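You operate a simulated robot arm through the tools that you are given. There is no shell and no other tool.

The job below is to be done with a simulated robot arm. You get a single attempt, and the scene is never put back.

## Task
Fit the cream arm caps and turn both brass catches over them.
Fine: one cap on each arm pad of the armchair, each before its catch; leave the other caps.

The check looks at the end state, three seconds after you hand in, the way a careful person would. Anything else that was tipped, shoved, dropped, spilled or broken makes it a failure. A push-on lid holds only when it is set on centred and level and pressed home; a screw cap is set on level and turned clockwise until tight.

## Robot
A 6-joint arm with a two-finger gripper, fixed in place. Base frame: the origin is at the foot of the arm, x ahead of it, y to its left, z up. Readings come in mm, degrees, newtons and seconds.
Its first joint turns from -166.0 to 166.0 degrees. Payload 2.45 kg.
The TCP is the grasp point between the finger pads, 20 mm short of the fingertips. In the tool frame z runs along the fingers and y along their closing line. Largest opening 140 mm; the body of the gripper starts 168 mm behind the TCP.
Orientation is that of the tool frame in the base frame, as [roll, pitch, yaw] about the fixed x, y, z axes, in that order (R = Rz(yaw) Ry(pitch) Rx(roll)). With the fingers straight down and closing along the base's y, the tool's x points along the base's -x, its y along +y and its z along -z.

## Interface
- The arm moves only by the tool step_arm. Its argument "rows" is a list of rows, each a list of 7 numbers: the gripper command, from -1 (fully open) to 1 (shut), values between in proportion, then the shift along the tool's x, y, z in mm, then the turn, a rotation vector about the tool's x, y, z in degrees. In form: [[hand, dx, dy, dz, ax, ay, az], ...]. A call has 1 to 20 rows; each row is the pose to reach, as a shift and turn from the pose commanded when the call began, along the tool's axes at that moment. Rows are played at 5 a second. More than 50 mm and 8.6 degrees between two rows, or a gripper value outside its range, and nothing of the call is played. Where a pose cannot be reached the arm comes as near as it can. A force on the tool above 90 N (or 10 N above the force at the start of the call, whichever is more), or a blocked arm, ends the call early, and 0.2 s more pass. Each finger travels about 45 mm/s and halts on what it meets, pressing with about 44 N; the grip force reading is that of the motor and also rises with nothing between the fingers. The clock runs only during rows and for 0.2 s after the last one: add rows that repeat a pose to give the fingers time. It gives the time, the measured TCP pose, the force on the tool (base axes), the opening and the grip force at its end, in the units of the frame above (readings bear some noise), with the torque about the TCP (base axes, N m) and any sound that the robot's microphone picked up.
- Cameras (640 x 400 px; columns grow to the right, rows downward): "scene" is fixed at [220.7, -650.5, 1243.6]; the picture's right is [0.86, -0.51, 0.00], its down [-0.30, -0.51, -0.80] and it looks along [0.41, 0.69, -0.60] (base axes); focal length 304 px, centre (320, 200). "wrist" rides on the gripper at [78, 11, -209] in the tool frame; the picture's right is [-0.14, 0.99, 0.00], its down [-0.92, -0.13, -0.37] and it looks along [-0.36, -0.05, 0.93] (tool axes); focal length 280 px, centre (320, 200). There is no depth. A picture from a camera that has moved, and an enlarged one, comes with that camera's place and axes in the base frame and with its lens.
- grab_frame(camera): a new picture of that camera. It takes no simulated time.
- zoom(camera, box): a new picture of the part [left, top, right, bottom] of that camera's present view, enlarged. It takes no simulated time.
- job_done(): hands the job in; it is judged then, once.

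Places have to be worked out from the pictures, the camera data and where the tool is seen. Open the gripper and draw the arm clear of the work before you hand the job in, unless the task says otherwise.

The tools are called as a command line: name --pt "numbers of a row" for each row, then --argument value for the rest, lists and objects as JSON in quotes. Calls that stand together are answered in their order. step_arm: Moves the arm, as the interface text tells. Its arguments: {"type":"object","properties":{"rows":{"type":"array","items":{"type":"array","items":{"type":"number"}}}},"required":["rows"]} The other tools are called the same way: grab_frame (camera) takes a picture; zoom (camera, box) takes an enlarged picture of a part of a camera's view; job_done () hands the job in.

At the start:

```text
time: 0.0
tool_pos: [897.3, 223.2, 954.5]
orientation: [-180.0, 0.1, -179.9]
wrist_force: [0.2, -0.7, -0.2]
ft_torque: [-0.01, 0.02, 0.0]
gripper_width: 139.8
grip_force: 0.1
```

scene: 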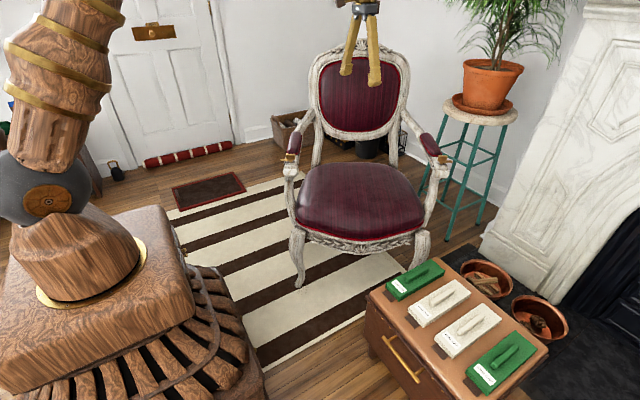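
wrist: 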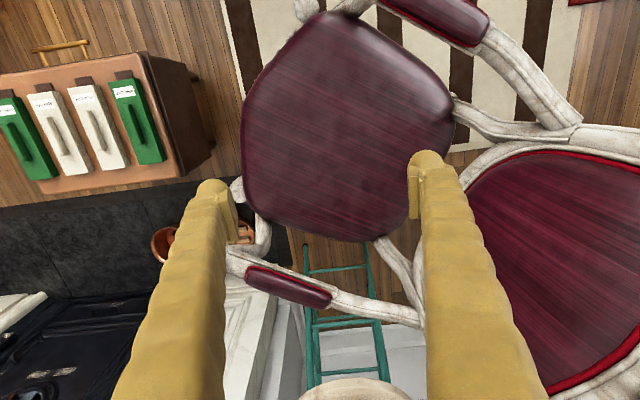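

I'll start by looking closely at the caps, the arm pads and the catches in both cameras.

zoom --camera "scene" --box '[360, 240, 560, 400]'

zoom --camera "scene" --box '[260, 90, 360, 190]'

zoom --camera "scene" --box '[390, 100, 490, 200]'

zoom --camera "wrist" --box '[0, 50, 200, 200]'

zoom --camera "wrist" --box '[200, 200, 400, 350]'

```text
2.50 times, centred on (460, 320) of scene
camera zoom: at [220.7, -650.5, 1243.6], right [0.86, -0.51, 0.0], down [-0.3, -0.51, -0.8], along [0.41, 0.69, -0.6], focal length 760 px, centre (-30, -100)
```

zoom: 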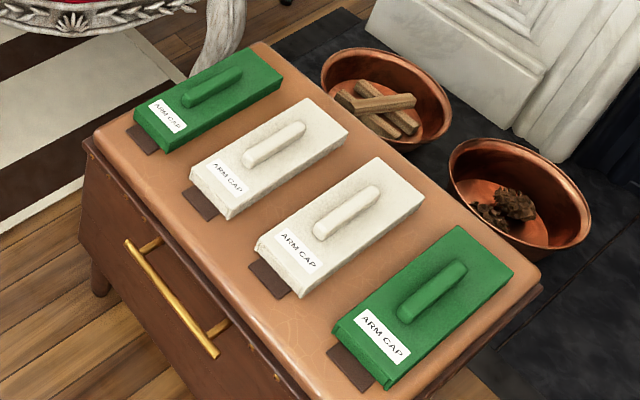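

```text
4.00 times, centred on (310, 140) of scene
camera zoom: at [220.7, -650.5, 1243.6], right [0.86, -0.51, 0.0], down [-0.3, -0.51, -0.8], along [0.41, 0.69, -0.6], focal length 1216 px, centre (360, 440)
```

zoom: 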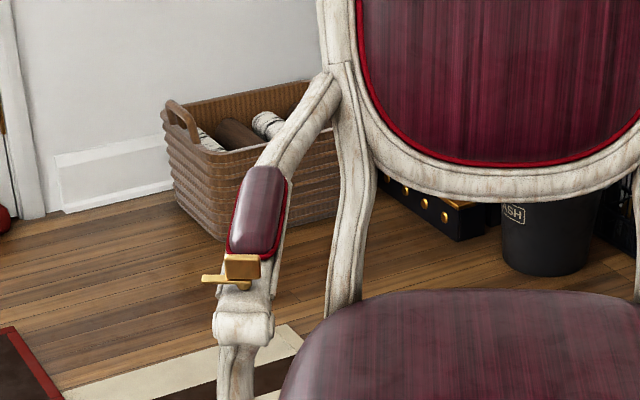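

```text
4.00 times, centred on (440, 150) of scene
camera zoom: at [220.7, -650.5, 1243.6], right [0.86, -0.51, 0.0], down [-0.3, -0.51, -0.8], along [0.41, 0.69, -0.6], focal length 1216 px, centre (-160, 400)
```

zoom: 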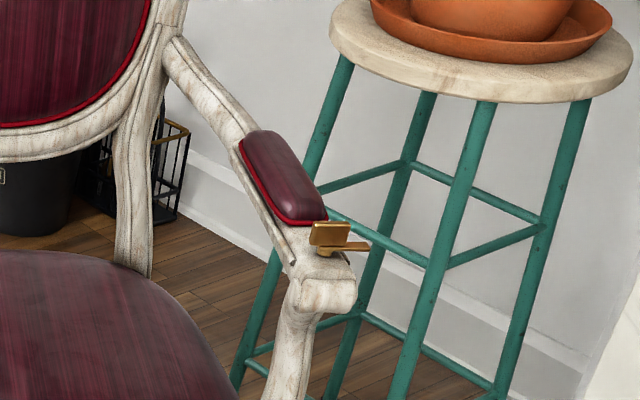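

```text
2.67 times, centred on (100, 125) of wrist
camera zoom: at [819.7, 234.8, 1163.2], right [0.14, 0.99, 0.0], down [0.92, -0.13, 0.37], along [0.37, -0.05, -0.93], focal length 748 px, centre (907, 400)
```

zoom: 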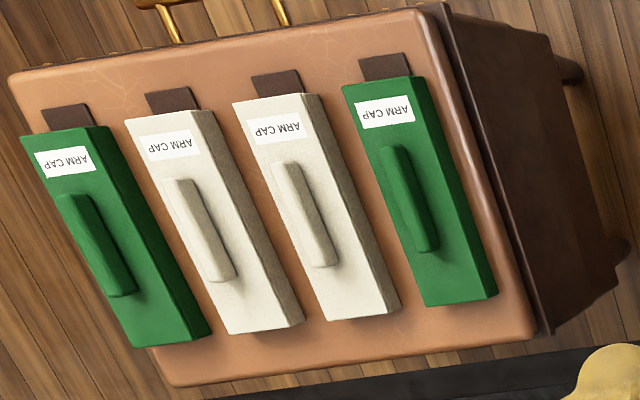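

```text
2.67 times, centred on (300, 275) of wrist
camera zoom: at [819.7, 234.8, 1163.2], right [0.14, 0.99, 0.0], down [0.92, -0.13, 0.37], along [0.37, -0.05, -0.93], focal length 748 px, centre (373, 0)
```

zoom: 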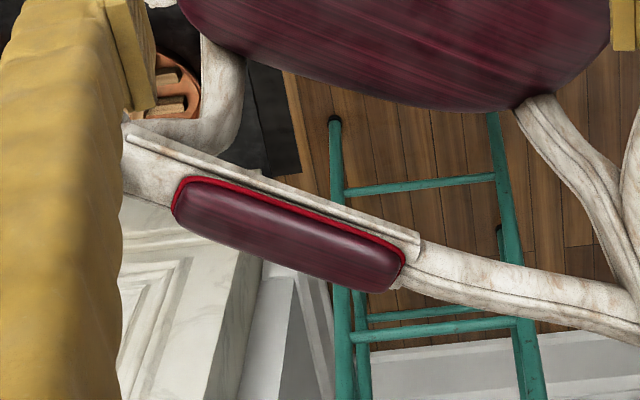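

The near pad's centre triangulates to about (737, 437, 658) and the far pad's to about (1215, 110, 662). The two cream caps are at about (836, -351) and (838, -456). I'll move the wrist camera over the near pad to look at its catch.

step_arm --pt "-1 28 28 12 0 0 0" --pt "-1 57 56 25 0 0 0" --pt "-1 85 84 40 0 0 0" --pt "-1 113 112 55 0 0 0" --pt "-1 141 140 72 0 0 0" --pt "-1 170 168 90 0 0 0" --pt "-1 198 196 110 0 0 0" --pt "-1 227 223 130 0 0 0" --pt "-1 227 223 130 0 0 0"

grab_frame --camera "wrist"

grab_frame --camera "scene"

```text
time: 2.0
tool_pos: [669.0, 448.7, 823.0]
orientation: [-180.0, 0.0, 179.9]
wrist_force: [0.6, 0.6, 0.6]
ft_torque: [-0.02, 0.0, 0.03]
gripper_width: 139.9
grip_force: 0.0
```

```text
taken
camera wrist: at [590.3, 459.2, 1031.7], right [0.14, 0.99, 0.0], down [0.92, -0.13, 0.37], along [0.37, -0.05, -0.93], focal length 280 px, centre (320, 200)
```

wrist: 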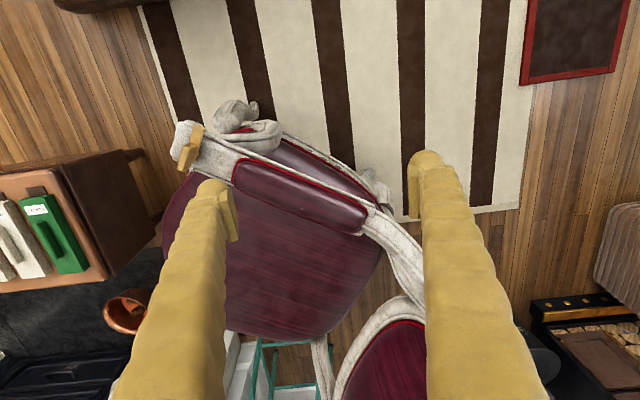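

```text
taken
```

scene: 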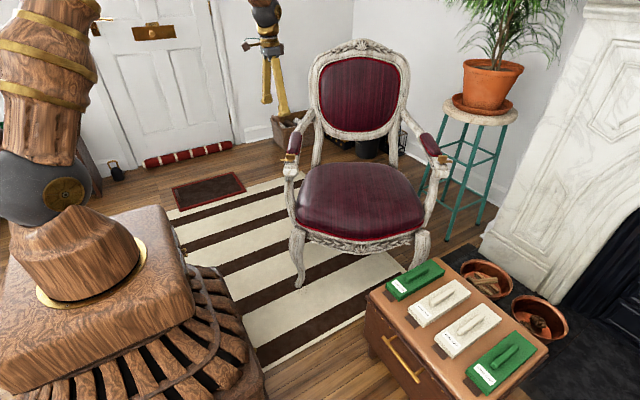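

The near pad and its catch are now in the wrist view. I'll zoom in on the catch, the pad and the scene view.

zoom --camera "wrist" --box '[160, 90, 320, 190]'

zoom --camera "wrist" --box '[220, 120, 420, 245]'

zoom --camera "scene" --box '[272, 130, 312, 170]'

zoom --camera "scene" --box '[420, 130, 470, 180]'

zoom --camera "wrist" --box '[0, 160, 140, 300]'

```text
4.00 times, centred on (240, 140) of wrist
camera zoom: at [590.3, 459.2, 1031.7], right [0.14, 0.99, 0.0], down [0.92, -0.13, 0.37], along [0.37, -0.05, -0.93], focal length 1122 px, centre (640, 440)
```

zoom: 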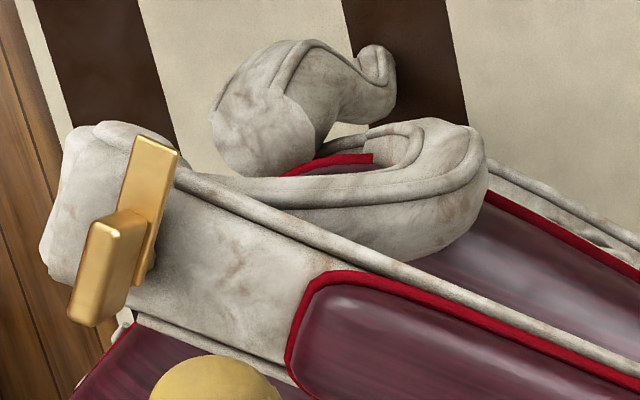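

```text
3.20 times, centred on (320, 182) of wrist
camera zoom: at [590.3, 459.2, 1031.7], right [0.14, 0.99, 0.0], down [0.92, -0.13, 0.37], along [0.37, -0.05, -0.93], focal length 897 px, centre (320, 256)
```

zoom: 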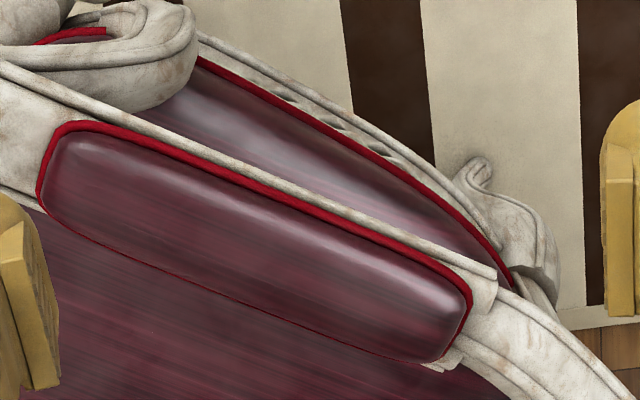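

```text
10.00 times, centred on (292, 150) of scene
camera zoom: at [220.7, -650.5, 1243.6], right [0.86, -0.51, 0.0], down [-0.3, -0.51, -0.8], along [0.41, 0.69, -0.6], focal length 3041 px, centre (600, 700)
```

zoom: 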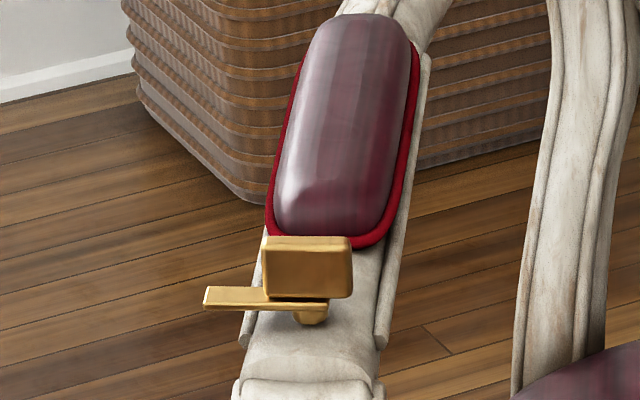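

```text
8.00 times, centred on (445, 155) of scene
camera zoom: at [220.7, -650.5, 1243.6], right [0.86, -0.51, 0.0], down [-0.3, -0.51, -0.8], along [0.41, 0.69, -0.6], focal length 2432 px, centre (-680, 560)
```

zoom: 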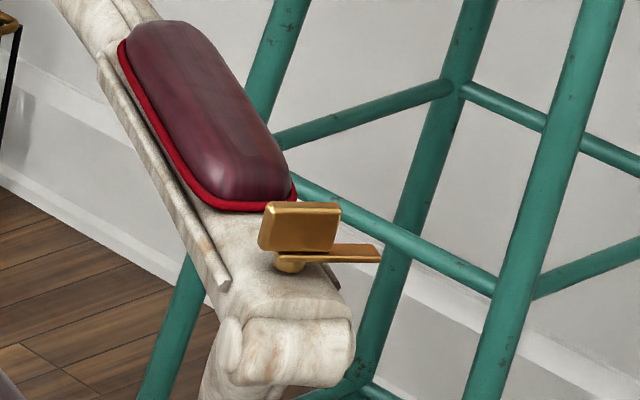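

```text
2.86 times, centred on (70, 230) of wrist
camera zoom: at [590.3, 459.2, 1031.7], right [0.14, 0.99, 0.0], down [0.92, -0.13, 0.37], along [0.37, -0.05, -0.93], focal length 801 px, centre (1034, 114)
```

zoom: 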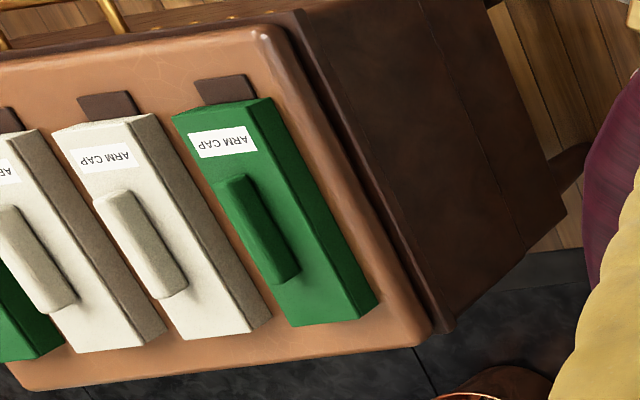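

Each catch is a post in front of its pad. A bar of about 40 mm points outward from the post, with a taller thumb block on top. Each cap has a dark tongue at its label end, so the label end has to face the catch. The far pad looks more than 1200 mm from the base axis, so I'll test reach there with an empty gripper at a safe height.

step_arm --pt "-1 -33 -34 0 0 0 0" --pt "-1 -66 -68 0 0 0 0" --pt "-1 -99 -102 0 0 0 0" --pt "-1 -132 -136 0 0 0 0" --pt "-1 -165 -170 0 0 0 0" --pt "-1 -198 -204 0 0 0 0" --pt "-1 -231 -238 0 0 0 0" --pt "-1 -264 -272 0 0 0 0" --pt "-1 -297 -306 0 0 0 0" --pt "-1 -331 -339 0 0 0 0" --pt "-1 -331 -339 0 0 0 0"

grab_frame --camera "wrist"

grab_frame --camera "scene"

```text
time: 4.4
tool_pos: [1003.4, 106.5, 822.5]
orientation: [-180.0, 0.1, 180.0]
wrist_force: [0.1, 0.3, 0.7]
ft_torque: [-0.02, 0.01, -0.01]
gripper_width: 140.3
grip_force: 0.0
```

```text
taken
camera wrist: at [924.3, 118.0, 1031.2], right [0.14, 0.99, 0.0], down [0.92, -0.13, 0.37], along [0.37, -0.05, -0.93], focal length 280 px, centre (320, 200)
```

wrist: 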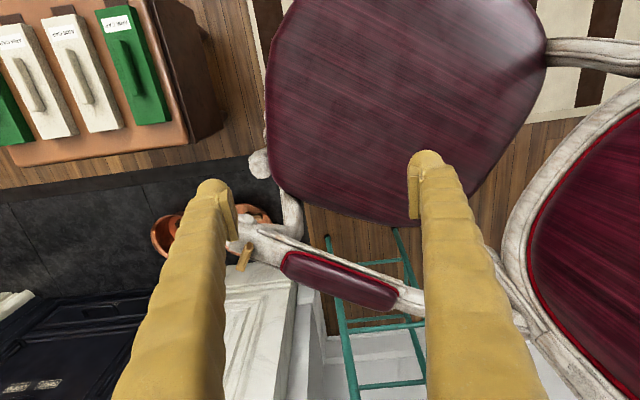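

```text
taken
```

scene: 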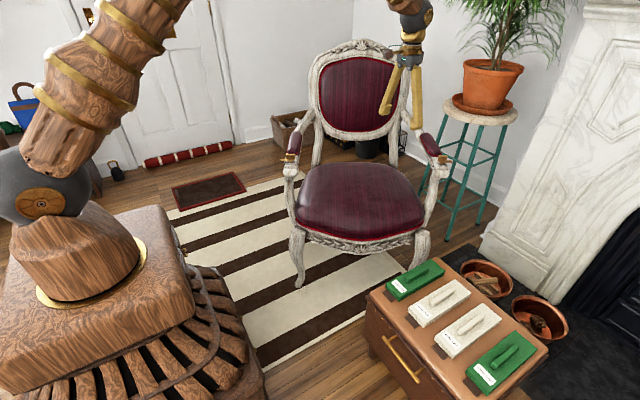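

The far pad checks out at about (1207, 108, 665). The arm reached x=1003 easily, so I'll carry on outward at the same height to find the limit.

step_arm --pt "-1 -40 0 0 0 0 0" --pt "-1 -80 0 0 0 0 0" --pt "-1 -120 0 0 0 0 0" --pt "-1 -160 0 0 0 0 0" --pt "-1 -200 0 0 0 0 0" --pt "-1 -200 0 0 0 0 0" --pt "-1 -200 0 0 0 0 0"

grab_frame --camera "wrist"

grab_frame --camera "scene"

```text
time: 6.0
tool_pos: [1201.5, 106.5, 825.3]
orientation: [-180.0, 0.1, 180.0]
wrist_force: [-0.2, 0.6, -0.9]
ft_torque: [0.01, -0.01, 0.03]
gripper_width: 140.2
grip_force: 0.0
```

```text
taken
camera wrist: at [1122.7, 117.0, 1033.9], right [0.14, 0.99, 0.0], down [0.92, -0.13, 0.37], along [0.37, -0.05, -0.93], focal length 280 px, centre (320, 200)
```

wrist: 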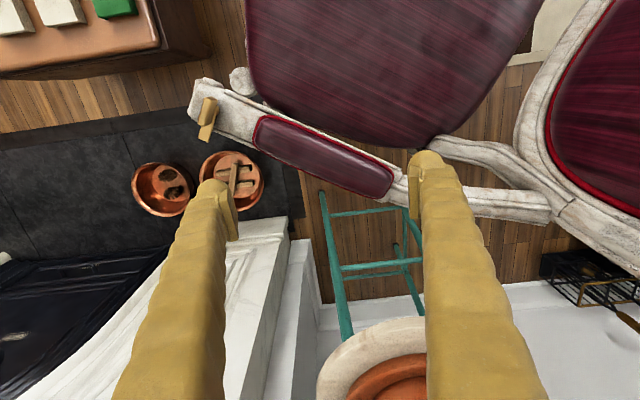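

```text
taken
```

scene: 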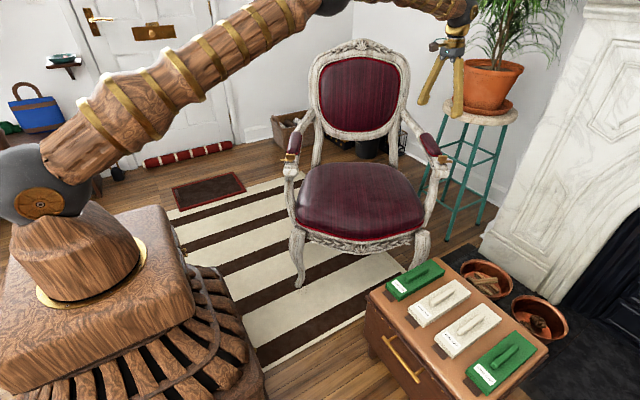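

The arm reaches x=1201 with the tool down, so the far pad is in range. I'll zoom in on the far pad and its catch to get their geometry.

zoom --camera "wrist" --box '[180, 70, 300, 145]'

zoom --camera "wrist" --box '[180, 70, 420, 220]'

zoom --camera "scene" --box '[425, 145, 465, 170]'

zoom --camera "scene" --box '[405, 125, 469, 165]'

```text
5.33 times, centred on (240, 108) of wrist
camera zoom: at [1122.7, 117.0, 1033.9], right [0.14, 0.99, 0.0], down [0.92, -0.13, 0.37], along [0.37, -0.05, -0.93], focal length 1495 px, centre (747, 693)
```

zoom: 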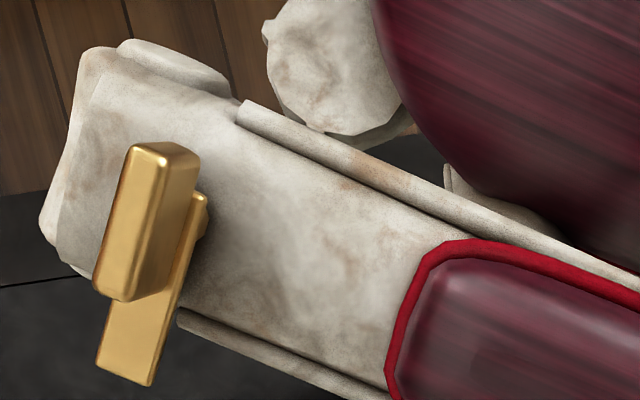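

```text
2.67 times, centred on (300, 145) of wrist
camera zoom: at [1122.7, 117.0, 1033.9], right [0.14, 0.99, 0.0], down [0.92, -0.13, 0.37], along [0.37, -0.05, -0.93], focal length 748 px, centre (373, 347)
```

zoom: 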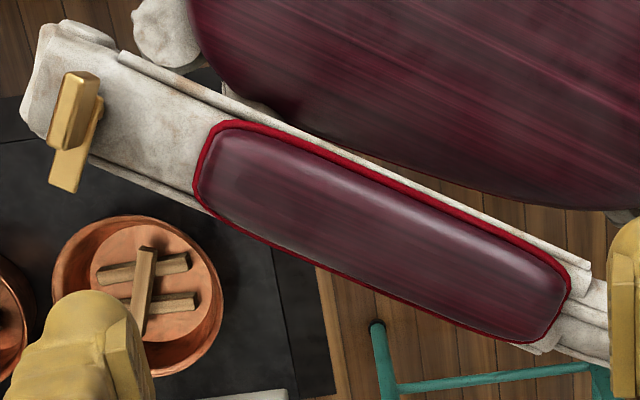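

```text
16.00 times, centred on (445, 158) of scene
camera zoom: at [220.7, -650.5, 1243.6], right [0.86, -0.51, 0.0], down [-0.3, -0.51, -0.8], along [0.41, 0.69, -0.6], focal length 4865 px, centre (-1680, 880)
```

zoom: 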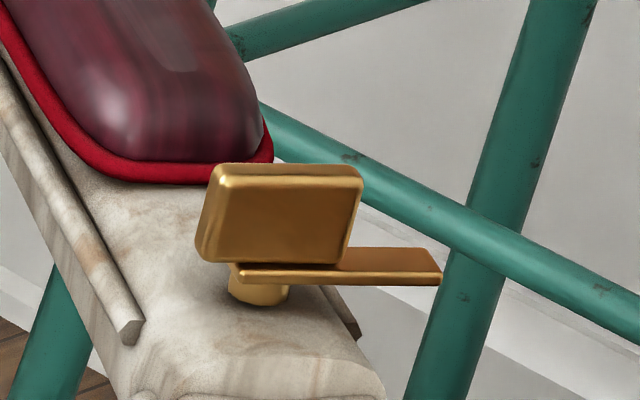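

```text
10.00 times, centred on (437, 145) of scene
camera zoom: at [220.7, -650.5, 1243.6], right [0.86, -0.51, 0.0], down [-0.3, -0.51, -0.8], along [0.41, 0.69, -0.6], focal length 3041 px, centre (-850, 750)
```

zoom: 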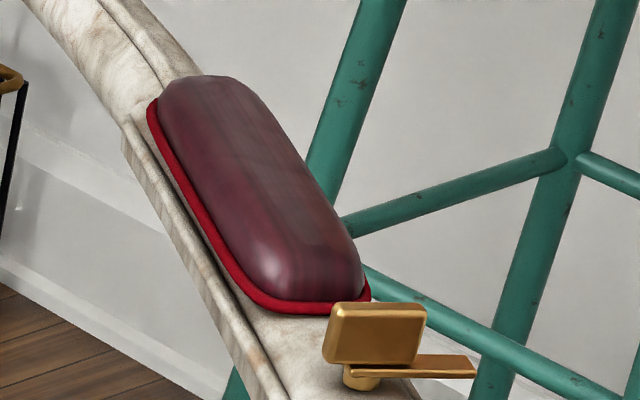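

The far pad's centre is about (1211, 112), with its axis at about 59° and the catch pivot near (1129, -19). The near pad is parallel to it, with its pivot near (643, 281). Next I'll move over the cap table and look at the cream caps closely.

step_arm --pt "-1 32 -32 0 0 0 0" --pt "-1 64 -64 0 0 0 0" --pt "-1 96 -96 0 0 0 0" --pt "-1 128 -128 0 0 0 0" --pt "-1 160 -160 0 0 0 0" --pt "-1 192 -192 0 0 0 0" --pt "-1 224 -224 0 0 0 0" --pt "-1 256 -256 0 0 0 0" --pt "-1 288 -288 0 0 0 0" --pt "-1 320 -320 0 0 0 0" --pt "-1 352 -352 0 0 0 0" --pt "-1 384 -384 0 0 0 0" --pt "-1 416 -416 0 0 0 0" --pt "-1 441 -446 20 0 0 0" --pt "-1 441 -446 60 0 0 0" --pt "-1 441 -446 100 0 0 0" --pt "-1 441 -446 140 0 0 0" --pt "-1 441 -446 180 0 0 0" --pt "-1 441 -446 180 0 0 0"

grab_frame --camera "wrist"

grab_frame --camera "scene"

```text
time: 10.0
tool_pos: [763.5, -338.1, 645.3]
orientation: [179.9, 0.2, -180.0]
wrist_force: [-0.2, 0.6, -0.3]
ft_torque: [-0.03, -0.05, -0.02]
gripper_width: 139.8
grip_force: 0.0
```

```text
taken
camera wrist: at [684.1, -327.6, 855.1], right [0.14, 0.99, 0.0], down [0.92, -0.13, 0.37], along [0.37, -0.05, -0.93], focal length 280 px, centre (320, 200)
```

wrist: 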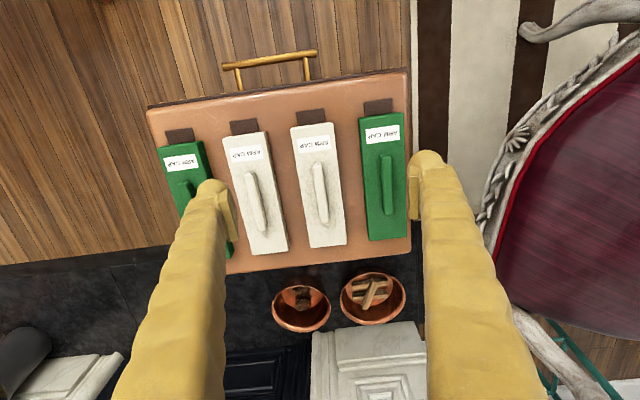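

```text
taken
```

scene: 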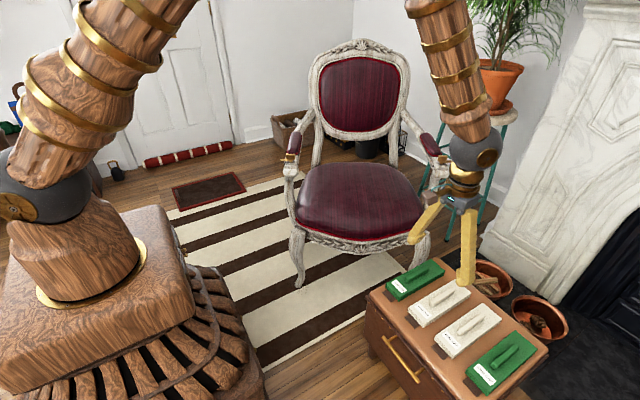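

zoom --camera "wrist" --box '[215, 95, 375, 255]'

zoom --camera "wrist" --box '[275, 95, 365, 155]'

zoom --camera "scene" --box '[395, 275, 505, 360]'

```text
2.50 times, centred on (295, 175) of wrist
camera zoom: at [684.1, -327.6, 855.1], right [0.14, 0.99, 0.0], down [0.92, -0.13, 0.37], along [0.37, -0.05, -0.93], focal length 701 px, centre (382, 262)
```

zoom: 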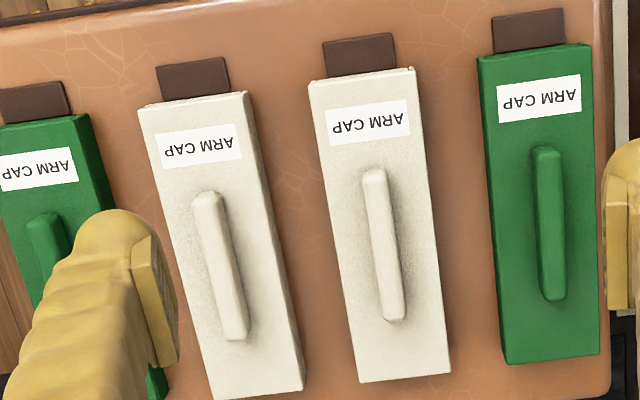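

```text
6.67 times, centred on (320, 125) of wrist
camera zoom: at [684.1, -327.6, 855.1], right [0.14, 0.99, 0.0], down [0.92, -0.13, 0.37], along [0.37, -0.05, -0.93], focal length 1869 px, centre (320, 700)
```

zoom: 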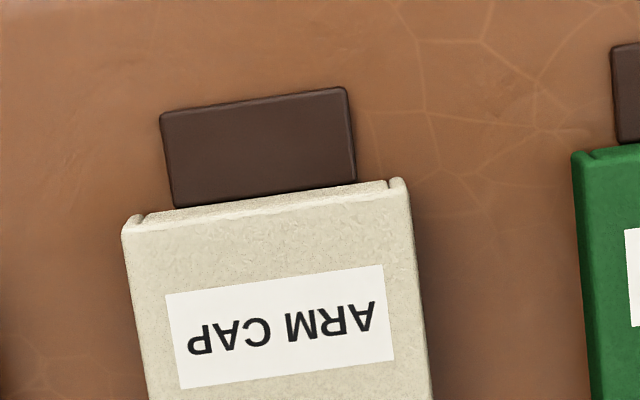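

```text
4.71 times, centred on (450, 318) of scene
camera zoom: at [220.7, -650.5, 1243.6], right [0.86, -0.51, 0.0], down [-0.3, -0.51, -0.8], along [0.41, 0.69, -0.6], focal length 1431 px, centre (-292, -353)
```

zoom: 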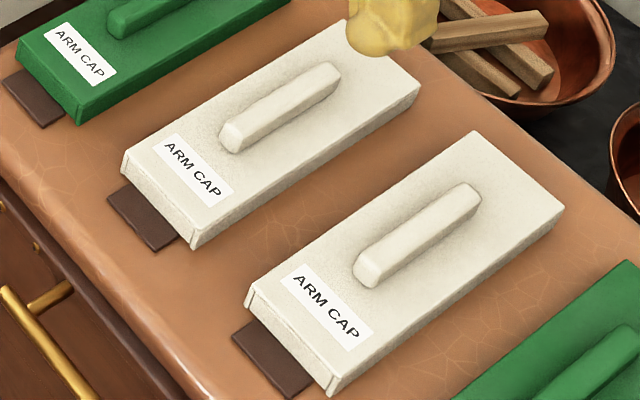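

The tongues belong to the caps. The first cream cap is 208 × 62 mm with its centre near (837, -347.5). Its top is at about z=427, and it has a handle about 15 mm wide running along x. I'll take a repeat reading at rest to see how noisy the pose readings are.

step_arm --pt "-1 0 0 0 0 0 0"

step_arm --pt "-1 0 0 0 0 0 0"

step_arm --pt "-1 0 0 0 0 0 0"

grab_frame --camera "wrist"

```text
time: 10.4
tool_pos: [763.4, -337.8, 646.4]
orientation: [179.9, 0.1, -180.0]
wrist_force: [-0.8, -0.6, -0.5]
ft_torque: [0.0, -0.02, 0.0]
gripper_width: 139.8
grip_force: 0.2
```

```text
time: 10.8
tool_pos: [763.5, -338.4, 646.6]
orientation: [-180.0, 0.1, 180.0]
wrist_force: [0.2, -0.2, 0.1]
ft_torque: [0.0, -0.01, -0.01]
gripper_width: 140.2
grip_force: 0.0
```

```text
time: 11.2
tool_pos: [763.3, -337.7, 646.4]
orientation: [180.0, 0.1, 180.0]
wrist_force: [-0.1, 0.4, 0.4]
ft_torque: [-0.01, -0.01, 0.02]
gripper_width: 140.0
grip_force: 0.0
```

```text
taken
camera wrist: at [684.1, -327.6, 855.3], right [0.14, 0.99, 0.0], down [0.92, -0.13, 0.37], along [0.37, -0.05, -0.93], focal length 280 px, centre (320, 200)
```

wrist: 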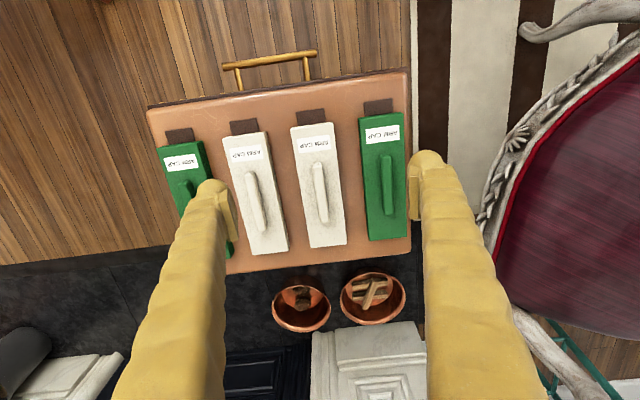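

At rest the pose noise is only about 0.5 mm, so the readings can be trusted. I'll move to hover over the first cream cap at z≈500 with the fingers at about 60 mm, and check the alignment.

step_arm --pt "-0.6 -25 -3 30 0 0 0" --pt "-0.3 -50 -6 60 0 0 0" --pt "0.0 -73.6 -9.5 90 0 0 0" --pt "0.14 -73.6 -9.5 120 0 0 0" --pt "0.14 -73.6 -9.5 146 0 0 0" --pt "0.14 -73.6 -9.5 146 0 0 0" --pt "0.14 -73.6 -9.5 146 0 0 0"

grab_frame --camera "wrist"

zoom --camera "wrist" --box '[220, 80, 420, 280]'

zoom --camera "scene" --box '[390, 230, 510, 350]'

```text
time: 12.8
tool_pos: [836.4, -345.5, 499.9]
orientation: [180.0, 0.1, 179.9]
wrist_force: [0.0, -1.0, 0.1]
ft_torque: [-0.01, -0.05, 0.0]
gripper_width: 60.2
grip_force: 0.1
```

```text
taken
camera wrist: at [757.6, -335.7, 707.3], right [0.14, 0.99, 0.0], down [0.92, -0.13, 0.37], along [0.37, -0.05, -0.93], focal length 280 px, centre (320, 200)
```

wrist: 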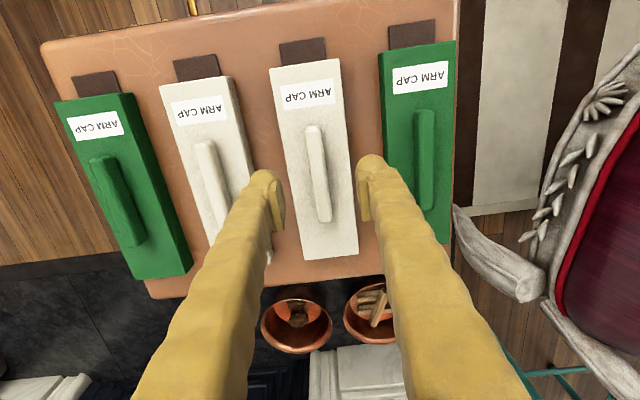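

```text
2.00 times, centred on (320, 180) of wrist
camera zoom: at [757.6, -335.7, 707.3], right [0.14, 0.99, 0.0], down [0.92, -0.13, 0.37], along [0.37, -0.05, -0.93], focal length 561 px, centre (320, 240)
```

zoom: 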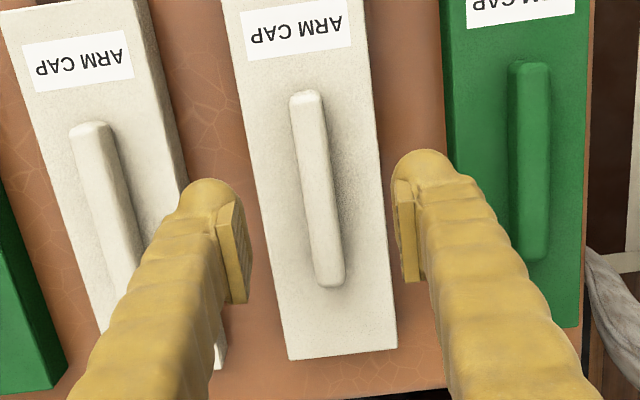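

```text
3.33 times, centred on (450, 290) of scene
camera zoom: at [220.7, -650.5, 1243.6], right [0.86, -0.51, 0.0], down [-0.3, -0.51, -0.8], along [0.41, 0.69, -0.6], focal length 1014 px, centre (-113, -100)
```

zoom: 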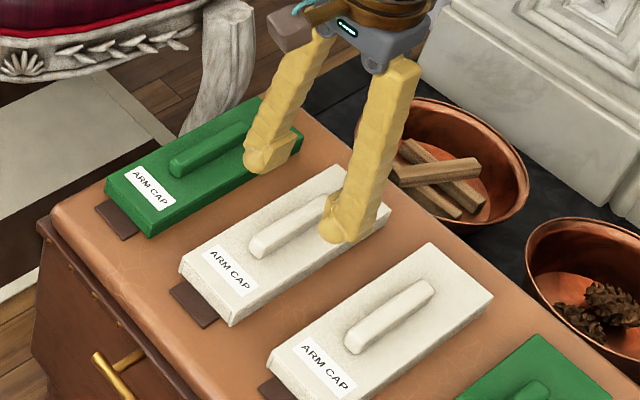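

The handle's centre is at about (836.2, -347.6) and I'm about 2 mm off in y, with the yaw already lined up. I'll correct that, narrow the fingers to about 38 mm and come down close to the cap.

step_arm --pt "0.3 0 -1 15 0 0 0" --pt "0.45 0 -2 30 0 0 0" --pt "0.45 0 -2 40 0 0 0" --pt "0.45 0 -2 46 0 0 0" --pt "0.45 0 -2 46 0 0 0"

zoom --camera "wrist" --box '[220, 80, 420, 280]'

zoom --camera "scene" --box '[410, 260, 490, 340]'

```text
time: 14.0
tool_pos: [837.0, -349.1, 452.5]
orientation: [-180.0, 0.0, -179.9]
wrist_force: [0.5, -0.5, 0.1]
ft_torque: [0.0, 0.01, -0.02]
gripper_width: 38.5
grip_force: 0.1
```

```text
2.00 times, centred on (320, 180) of wrist
camera zoom: at [757.3, -338.2, 661.4], right [0.14, 0.99, 0.0], down [0.92, -0.13, 0.37], along [0.37, -0.05, -0.93], focal length 561 px, centre (320, 240)
```

zoom: 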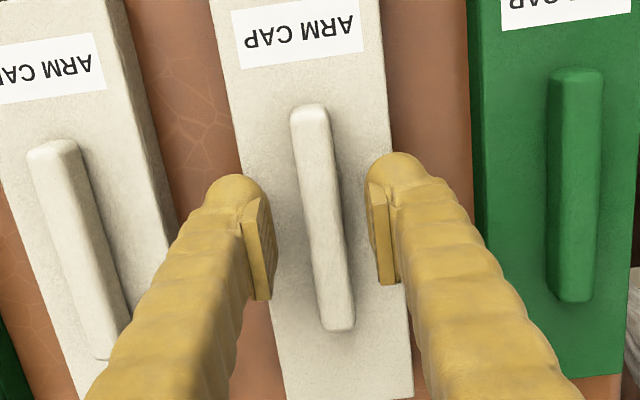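

```text
5.00 times, centred on (450, 300) of scene
camera zoom: at [220.7, -650.5, 1243.6], right [0.86, -0.51, 0.0], down [-0.3, -0.51, -0.8], along [0.41, 0.69, -0.6], focal length 1520 px, centre (-330, -300)
```

zoom: 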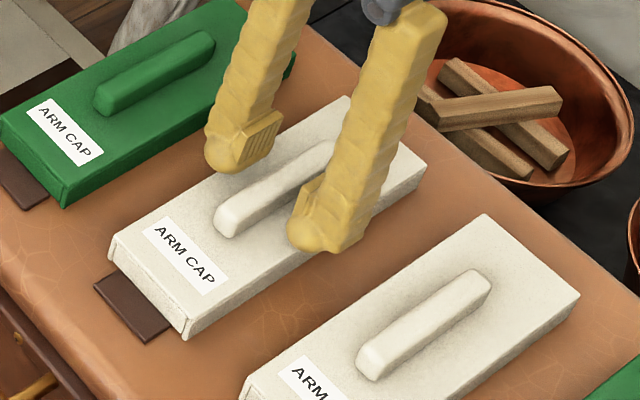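

The fingers straddle the handle evenly, with the tips just above the cap top. I'll step down a few millimetres at a time and watch the force for contact.

step_arm --pt "0.45 0 1 2 0 0 0" --pt "0.45 0 1 4 0 0 0" --pt "0.45 0 1 4 0 0 0"

step_arm --pt "0.45 0 0 1.5 0 0 0" --pt "0.45 0 0 1.5 0 0 0"

step_arm --pt "0.45 0 0 1.5 0 0 0" --pt "0.45 0 0 1.5 0 0 0"

```text
time: 14.8
tool_pos: [835.0, -347.8, 449.2]
orientation: [-180.0, 0.1, 180.0]
wrist_force: [0.9, 0.3, -0.2]
ft_torque: [-0.02, -0.01, -0.01]
gripper_width: 38.3
grip_force: 0.1
```

```text
time: 15.4
tool_pos: [836.2, -346.4, 447.2]
orientation: [180.0, -0.1, 179.9]
wrist_force: [-0.5, 0.5, -0.2]
ft_torque: [-0.02, -0.04, 0.02]
gripper_width: 38.2
grip_force: 0.1
```

```text
time: 16.0
tool_pos: [835.8, -348.7, 445.2]
orientation: [-179.9, 0.2, 180.0]
wrist_force: [0.2, 0.7, 0.4]
ft_torque: [0.02, 0.0, -0.01]
gripper_width: 38.6
grip_force: 0.0
```

No contact yet with the tips at z≈425. I'll continue down gently.

step_arm --pt "0.45 0 0 1.5 0 0 0" --pt "0.45 0 0 1.5 0 0 0"

step_arm --pt "0.45 0 0 1.5 0 0 0" --pt "0.45 0 0 1.5 0 0 0"

zoom --camera "scene" --box '[420, 275, 480, 325]'

```text
time: 16.6
tool_pos: [834.6, -348.9, 443.7]
orientation: [-179.9, 0.2, 180.0]
wrist_force: [-1.8, 2.2, 5.3]
ft_torque: [0.01, 0.03, -0.01]
gripper_width: 38.6
grip_force: 0.1
```

```text
time: 17.2
tool_pos: [836.0, -348.1, 444.7]
orientation: [-180.0, 0.0, -180.0]
wrist_force: [-10.0, 7.9, 37.1]
ft_torque: [0.24, 0.25, -0.04]
gripper_width: 38.6
grip_force: 0.2
```

```text
8.00 times, centred on (450, 300) of scene
camera zoom: at [220.7, -650.5, 1243.6], right [0.86, -0.51, 0.0], down [-0.3, -0.51, -0.8], along [0.41, 0.69, -0.6], focal length 2432 px, centre (-720, -600)
```

zoom: 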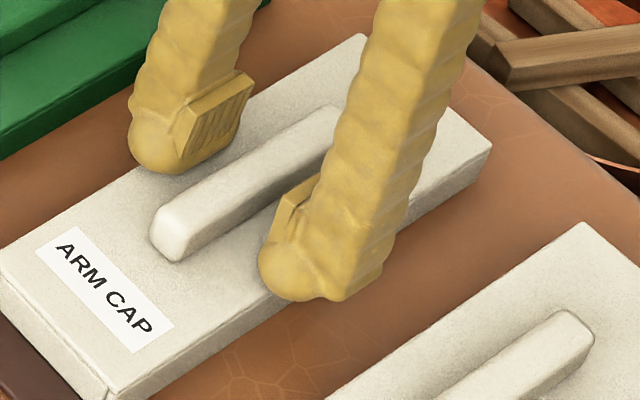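

Contact came at TCP z≈444, so the cap top is at about 424, and stiffness is about 21 N/mm. I'll back off about 3 mm and close on the handle.

step_arm --pt "0.45 0 0 -3 0 0 0" --pt "0.6 0 0 -3 0 0 0" --pt "0.8 0 0 -3 0 0 0" --pt "1 0 0 -3 0 0 0" --pt "1 0 0 -3 0 0 0" --pt "1 0 0 -3 0 0 0" --pt "1 0 0 -3 0 0 0"

zoom --camera "wrist" --box '[220, 80, 420, 280]'

```text
time: 18.8
tool_pos: [834.6, -348.7, 445.0]
orientation: [-180.0, 0.1, -179.9]
wrist_force: [-0.5, -0.2, -1.3]
ft_torque: [0.02, -0.04, 0.0]
gripper_width: 14.7
grip_force: 40.8
```

```text
2.00 times, centred on (320, 180) of wrist
camera zoom: at [756.1, -337.9, 653.6], right [0.14, 0.99, 0.0], down [0.92, -0.13, 0.37], along [0.37, -0.05, -0.93], focal length 561 px, centre (320, 240)
```

zoom: 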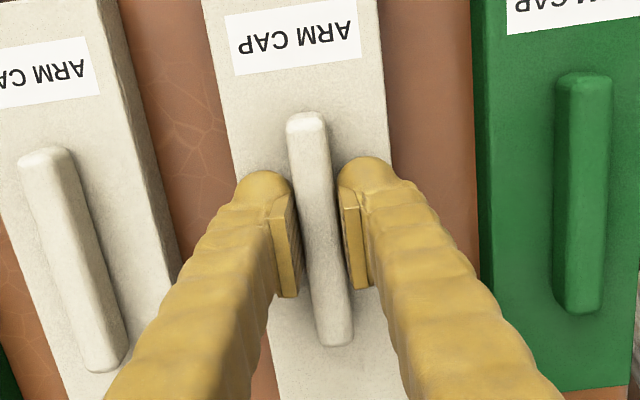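

The grip is solid: width 14.7 mm, on the middle of the handle. I'll lift straight up, slowly at first.

step_arm --pt "1 0 0 -5 0 0 0" --pt "1 0 0 -15 0 0 0" --pt "1 0 0 -30 0 0 0" --pt "1 0 0 -50 0 0 0" --pt "1 0 0 -50 0 0 0"

grab_frame --camera "wrist"

zoom --camera "scene" --box '[390, 230, 510, 350]'

```text
time: 20.0
tool_pos: [835.5, -348.2, 495.7]
orientation: [180.0, 0.1, -179.9]
wrist_force: [-0.4, 0.1, 0.3]
ft_torque: [0.01, -0.02, -0.01]
gripper_width: 14.2
grip_force: 40.8
```

```text
taken
camera wrist: at [756.6, -337.8, 704.1], right [0.14, 0.99, 0.0], down [0.92, -0.13, 0.37], along [0.37, -0.05, -0.93], focal length 280 px, centre (320, 200)
```

wrist: 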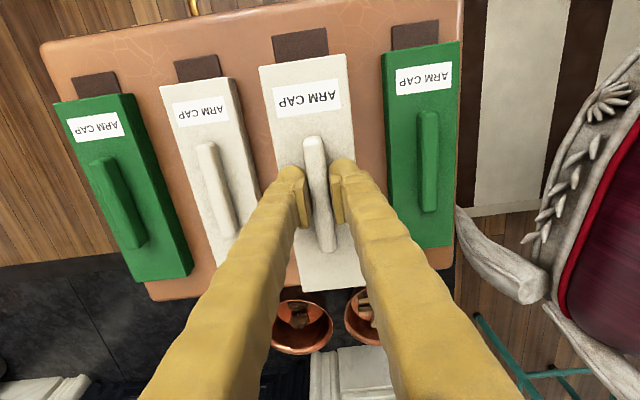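

```text
3.33 times, centred on (450, 290) of scene
camera zoom: at [220.7, -650.5, 1243.6], right [0.86, -0.51, 0.0], down [-0.3, -0.51, -0.8], along [0.41, 0.69, -0.6], focal length 1014 px, centre (-113, -100)
```

zoom: 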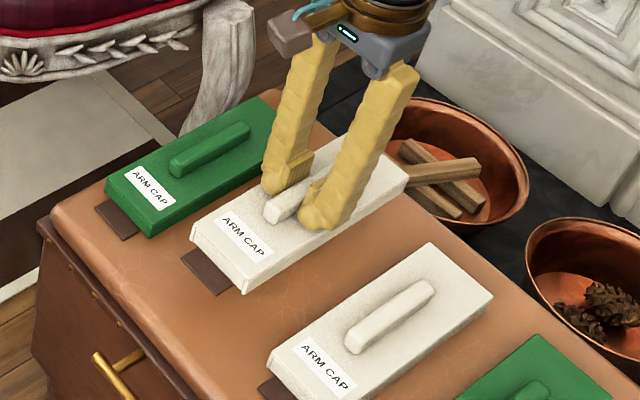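

The cap is off the table with its tongue attached, hanging level. I'll raise it clear, then carry it over the seat beside the near pad, turning the tool +59.5° so the label end faces forward. From there I can compare the cap with the pad.

step_arm --pt "1 0 0 -40 0 0 0" --pt "1 0 0 -80 0 0 0" --pt "1 0 0 -120 0 0 0" --pt "1 0 0 -160 0 0 0" --pt "1 0 0 -200 0 0 0" --pt "1 0 0 -240 0 0 0" --pt "1 0 0 -280 0 0 0" --pt "1 0 0 -314 0 0 0" --pt "1 0 0 -314 0 0 0"

step_arm --pt "1 -2 40 0 0 0 -3.5" --pt "1 -4 80 0 0 0 -7" --pt "1 -6 120 0 0 0 -10.5" --pt "1 -8 160 0 0 0 -14" --pt "1 -10 200 0 0 0 -17.5" --pt "1 -12 240 0 0 0 -21" --pt "1 -14 280 0 0 0 -24.5" --pt "1 -16 320 0 0 0 -28" --pt "1 -18 360 0 0 0 -31.5" --pt "1 -20 400 0 0 0 -35" --pt "1 -22 440 0 0 0 -38.5" --pt "1 -24 480 0 0 0 -42" --pt "1 -26 520 0 0 0 -45.5" --pt "1 -28 560 0 0 0 -49" --pt "1 -29 600 0 0 0 -52.5" --pt "1 -30 640 0 0 0 -56" --pt "1 -31.5 678 0 0 0 -59.5" --pt "1 -31.5 678 0 0 0 -59.5" --pt "1 -31.5 678 0 0 0 -59.5"

grab_frame --camera "wrist"

grab_frame --camera "scene"

```text
time: 22.0
tool_pos: [835.0, -349.6, 807.6]
orientation: [180.0, 0.1, -180.0]
wrist_force: [-0.4, 0.7, -0.1]
ft_torque: [0.0, 0.0, -0.03]
gripper_width: 14.4
grip_force: 41.0
```

```text
time: 26.0
tool_pos: [866.1, 329.0, 806.7]
orientation: [-179.9, 0.0, -120.5]
wrist_force: [0.8, 0.4, -0.9]
ft_torque: [0.02, -0.02, 0.0]
gripper_width: 14.5
grip_force: 40.6
```

```text
taken
camera wrist: at [816.3, 266.7, 1015.6], right [-0.78, 0.62, 0.0], down [0.58, 0.73, 0.37], along [0.23, 0.29, -0.93], focal length 280 px, centre (320, 200)
```

wrist: 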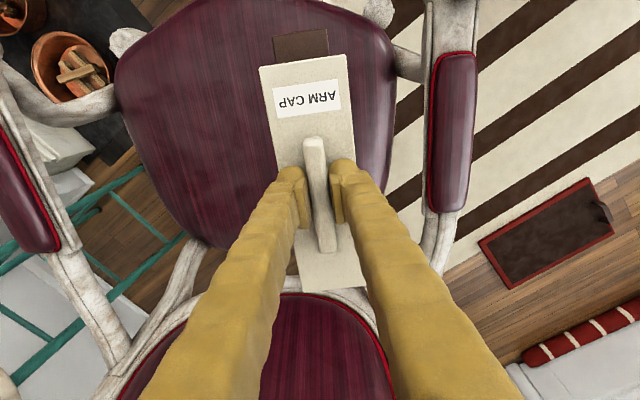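

```text
taken
```

scene: 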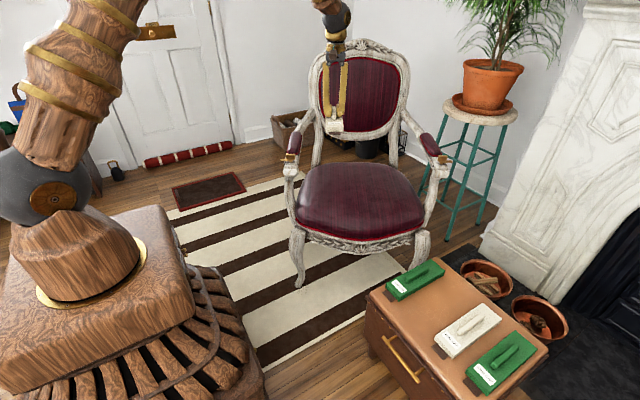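

The cap is beside the near pad. I'll zoom in on the pad for precise edges.

zoom --camera "wrist" --box '[380, 30, 520, 230]'

zoom --camera "wrist" --box '[400, 0, 500, 80]'

zoom --camera "wrist" --box '[400, 150, 500, 230]'

```text
2.00 times, centred on (450, 130) of wrist
camera zoom: at [816.3, 266.7, 1015.6], right [-0.78, 0.62, 0.0], down [0.58, 0.73, 0.37], along [0.23, 0.29, -0.93], focal length 561 px, centre (60, 340)
```

zoom: 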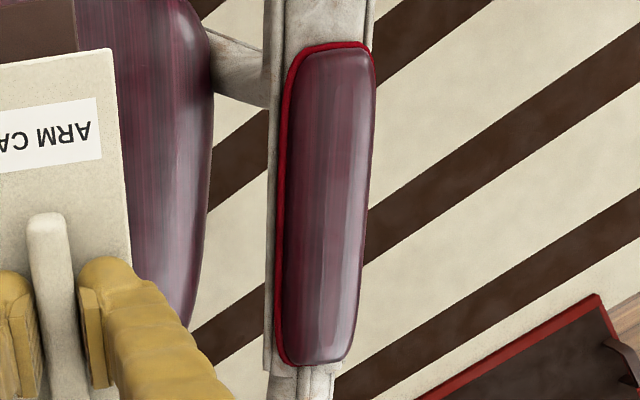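

```text
5.00 times, centred on (450, 40) of wrist
camera zoom: at [816.3, 266.7, 1015.6], right [-0.78, 0.62, 0.0], down [0.58, 0.73, 0.37], along [0.23, 0.29, -0.93], focal length 1402 px, centre (-330, 1000)
```

zoom: 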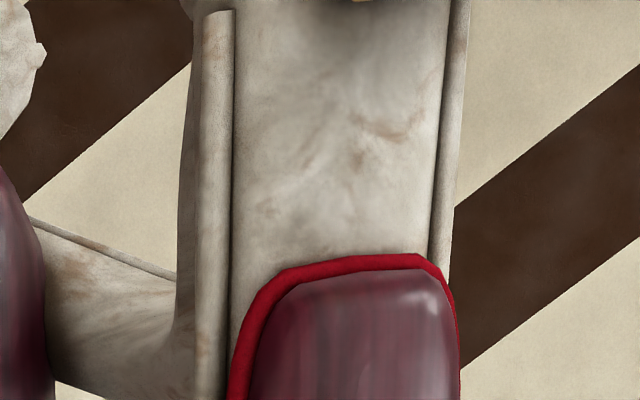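

```text
5.00 times, centred on (450, 190) of wrist
camera zoom: at [816.3, 266.7, 1015.6], right [-0.78, 0.62, 0.0], down [0.58, 0.73, 0.37], along [0.23, 0.29, -0.93], focal length 1402 px, centre (-330, 250)
```

zoom: 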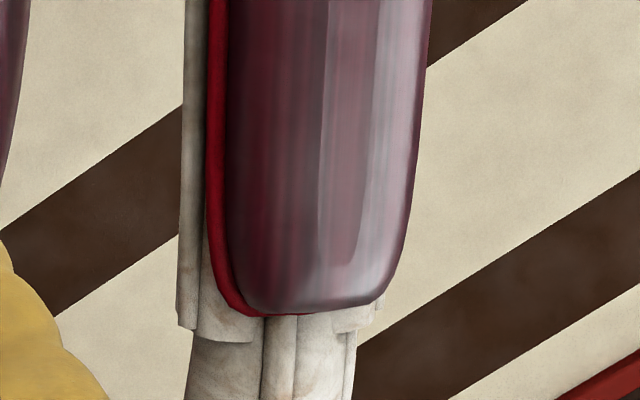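

The pad's axis works out at 58.0°, with its centre at about (725, 412). I'll rotate 1.5° back, shift outward over the pad and hover at z≈770, which is still above the catch.

step_arm --pt "1 0 40 0 0 0 0.5" --pt "1 0 80 0 0 0 1" --pt "1 0.5 120 0 0 0 1.5" --pt "1 0.5 163 0 0 0 1.5" --pt "1 0.5 163 18 0 0 1.5" --pt "1 0.5 163 36 0 0 1.5" --pt "1 0.5 163 36 0 0 1.5" --pt "1 0.5 163 36 0 0 1.5"

grab_frame --camera "wrist"

zoom --camera "scene" --box '[252, 100, 332, 180]'

```text
time: 27.8
tool_pos: [724.5, 410.9, 773.2]
orientation: [-179.9, 0.1, -121.9]
wrist_force: [0.0, 0.6, 0.2]
ft_torque: [-0.03, -0.03, 0.02]
gripper_width: 14.3
grip_force: 41.6
```

```text
taken
camera wrist: at [672.9, 349.1, 981.9], right [-0.77, 0.64, 0.0], down [0.6, 0.71, 0.37], along [0.24, 0.28, -0.93], focal length 280 px, centre (320, 200)
```

wrist: 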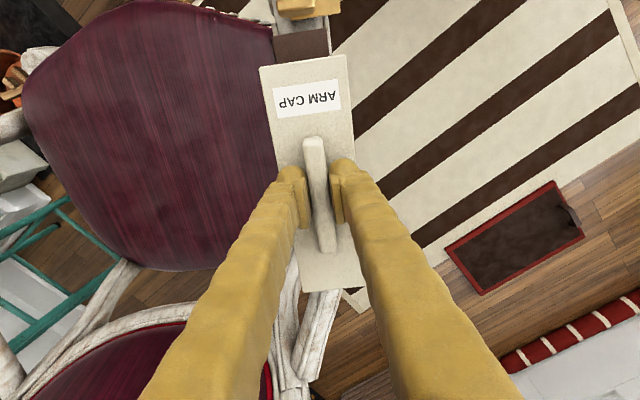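

```text
5.00 times, centred on (292, 140) of scene
camera zoom: at [220.7, -650.5, 1243.6], right [0.86, -0.51, 0.0], down [-0.3, -0.51, -0.8], along [0.41, 0.69, -0.6], focal length 1520 px, centre (460, 500)
```

zoom: 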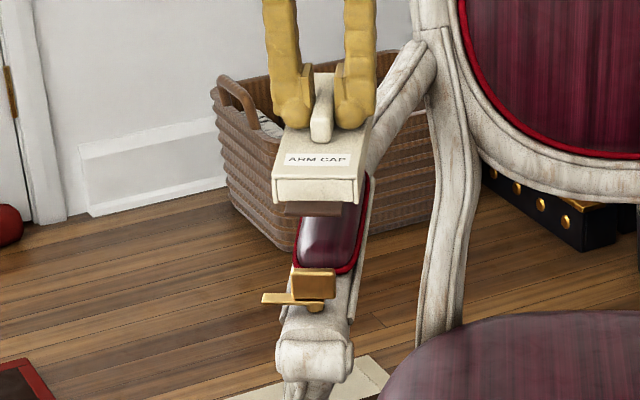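

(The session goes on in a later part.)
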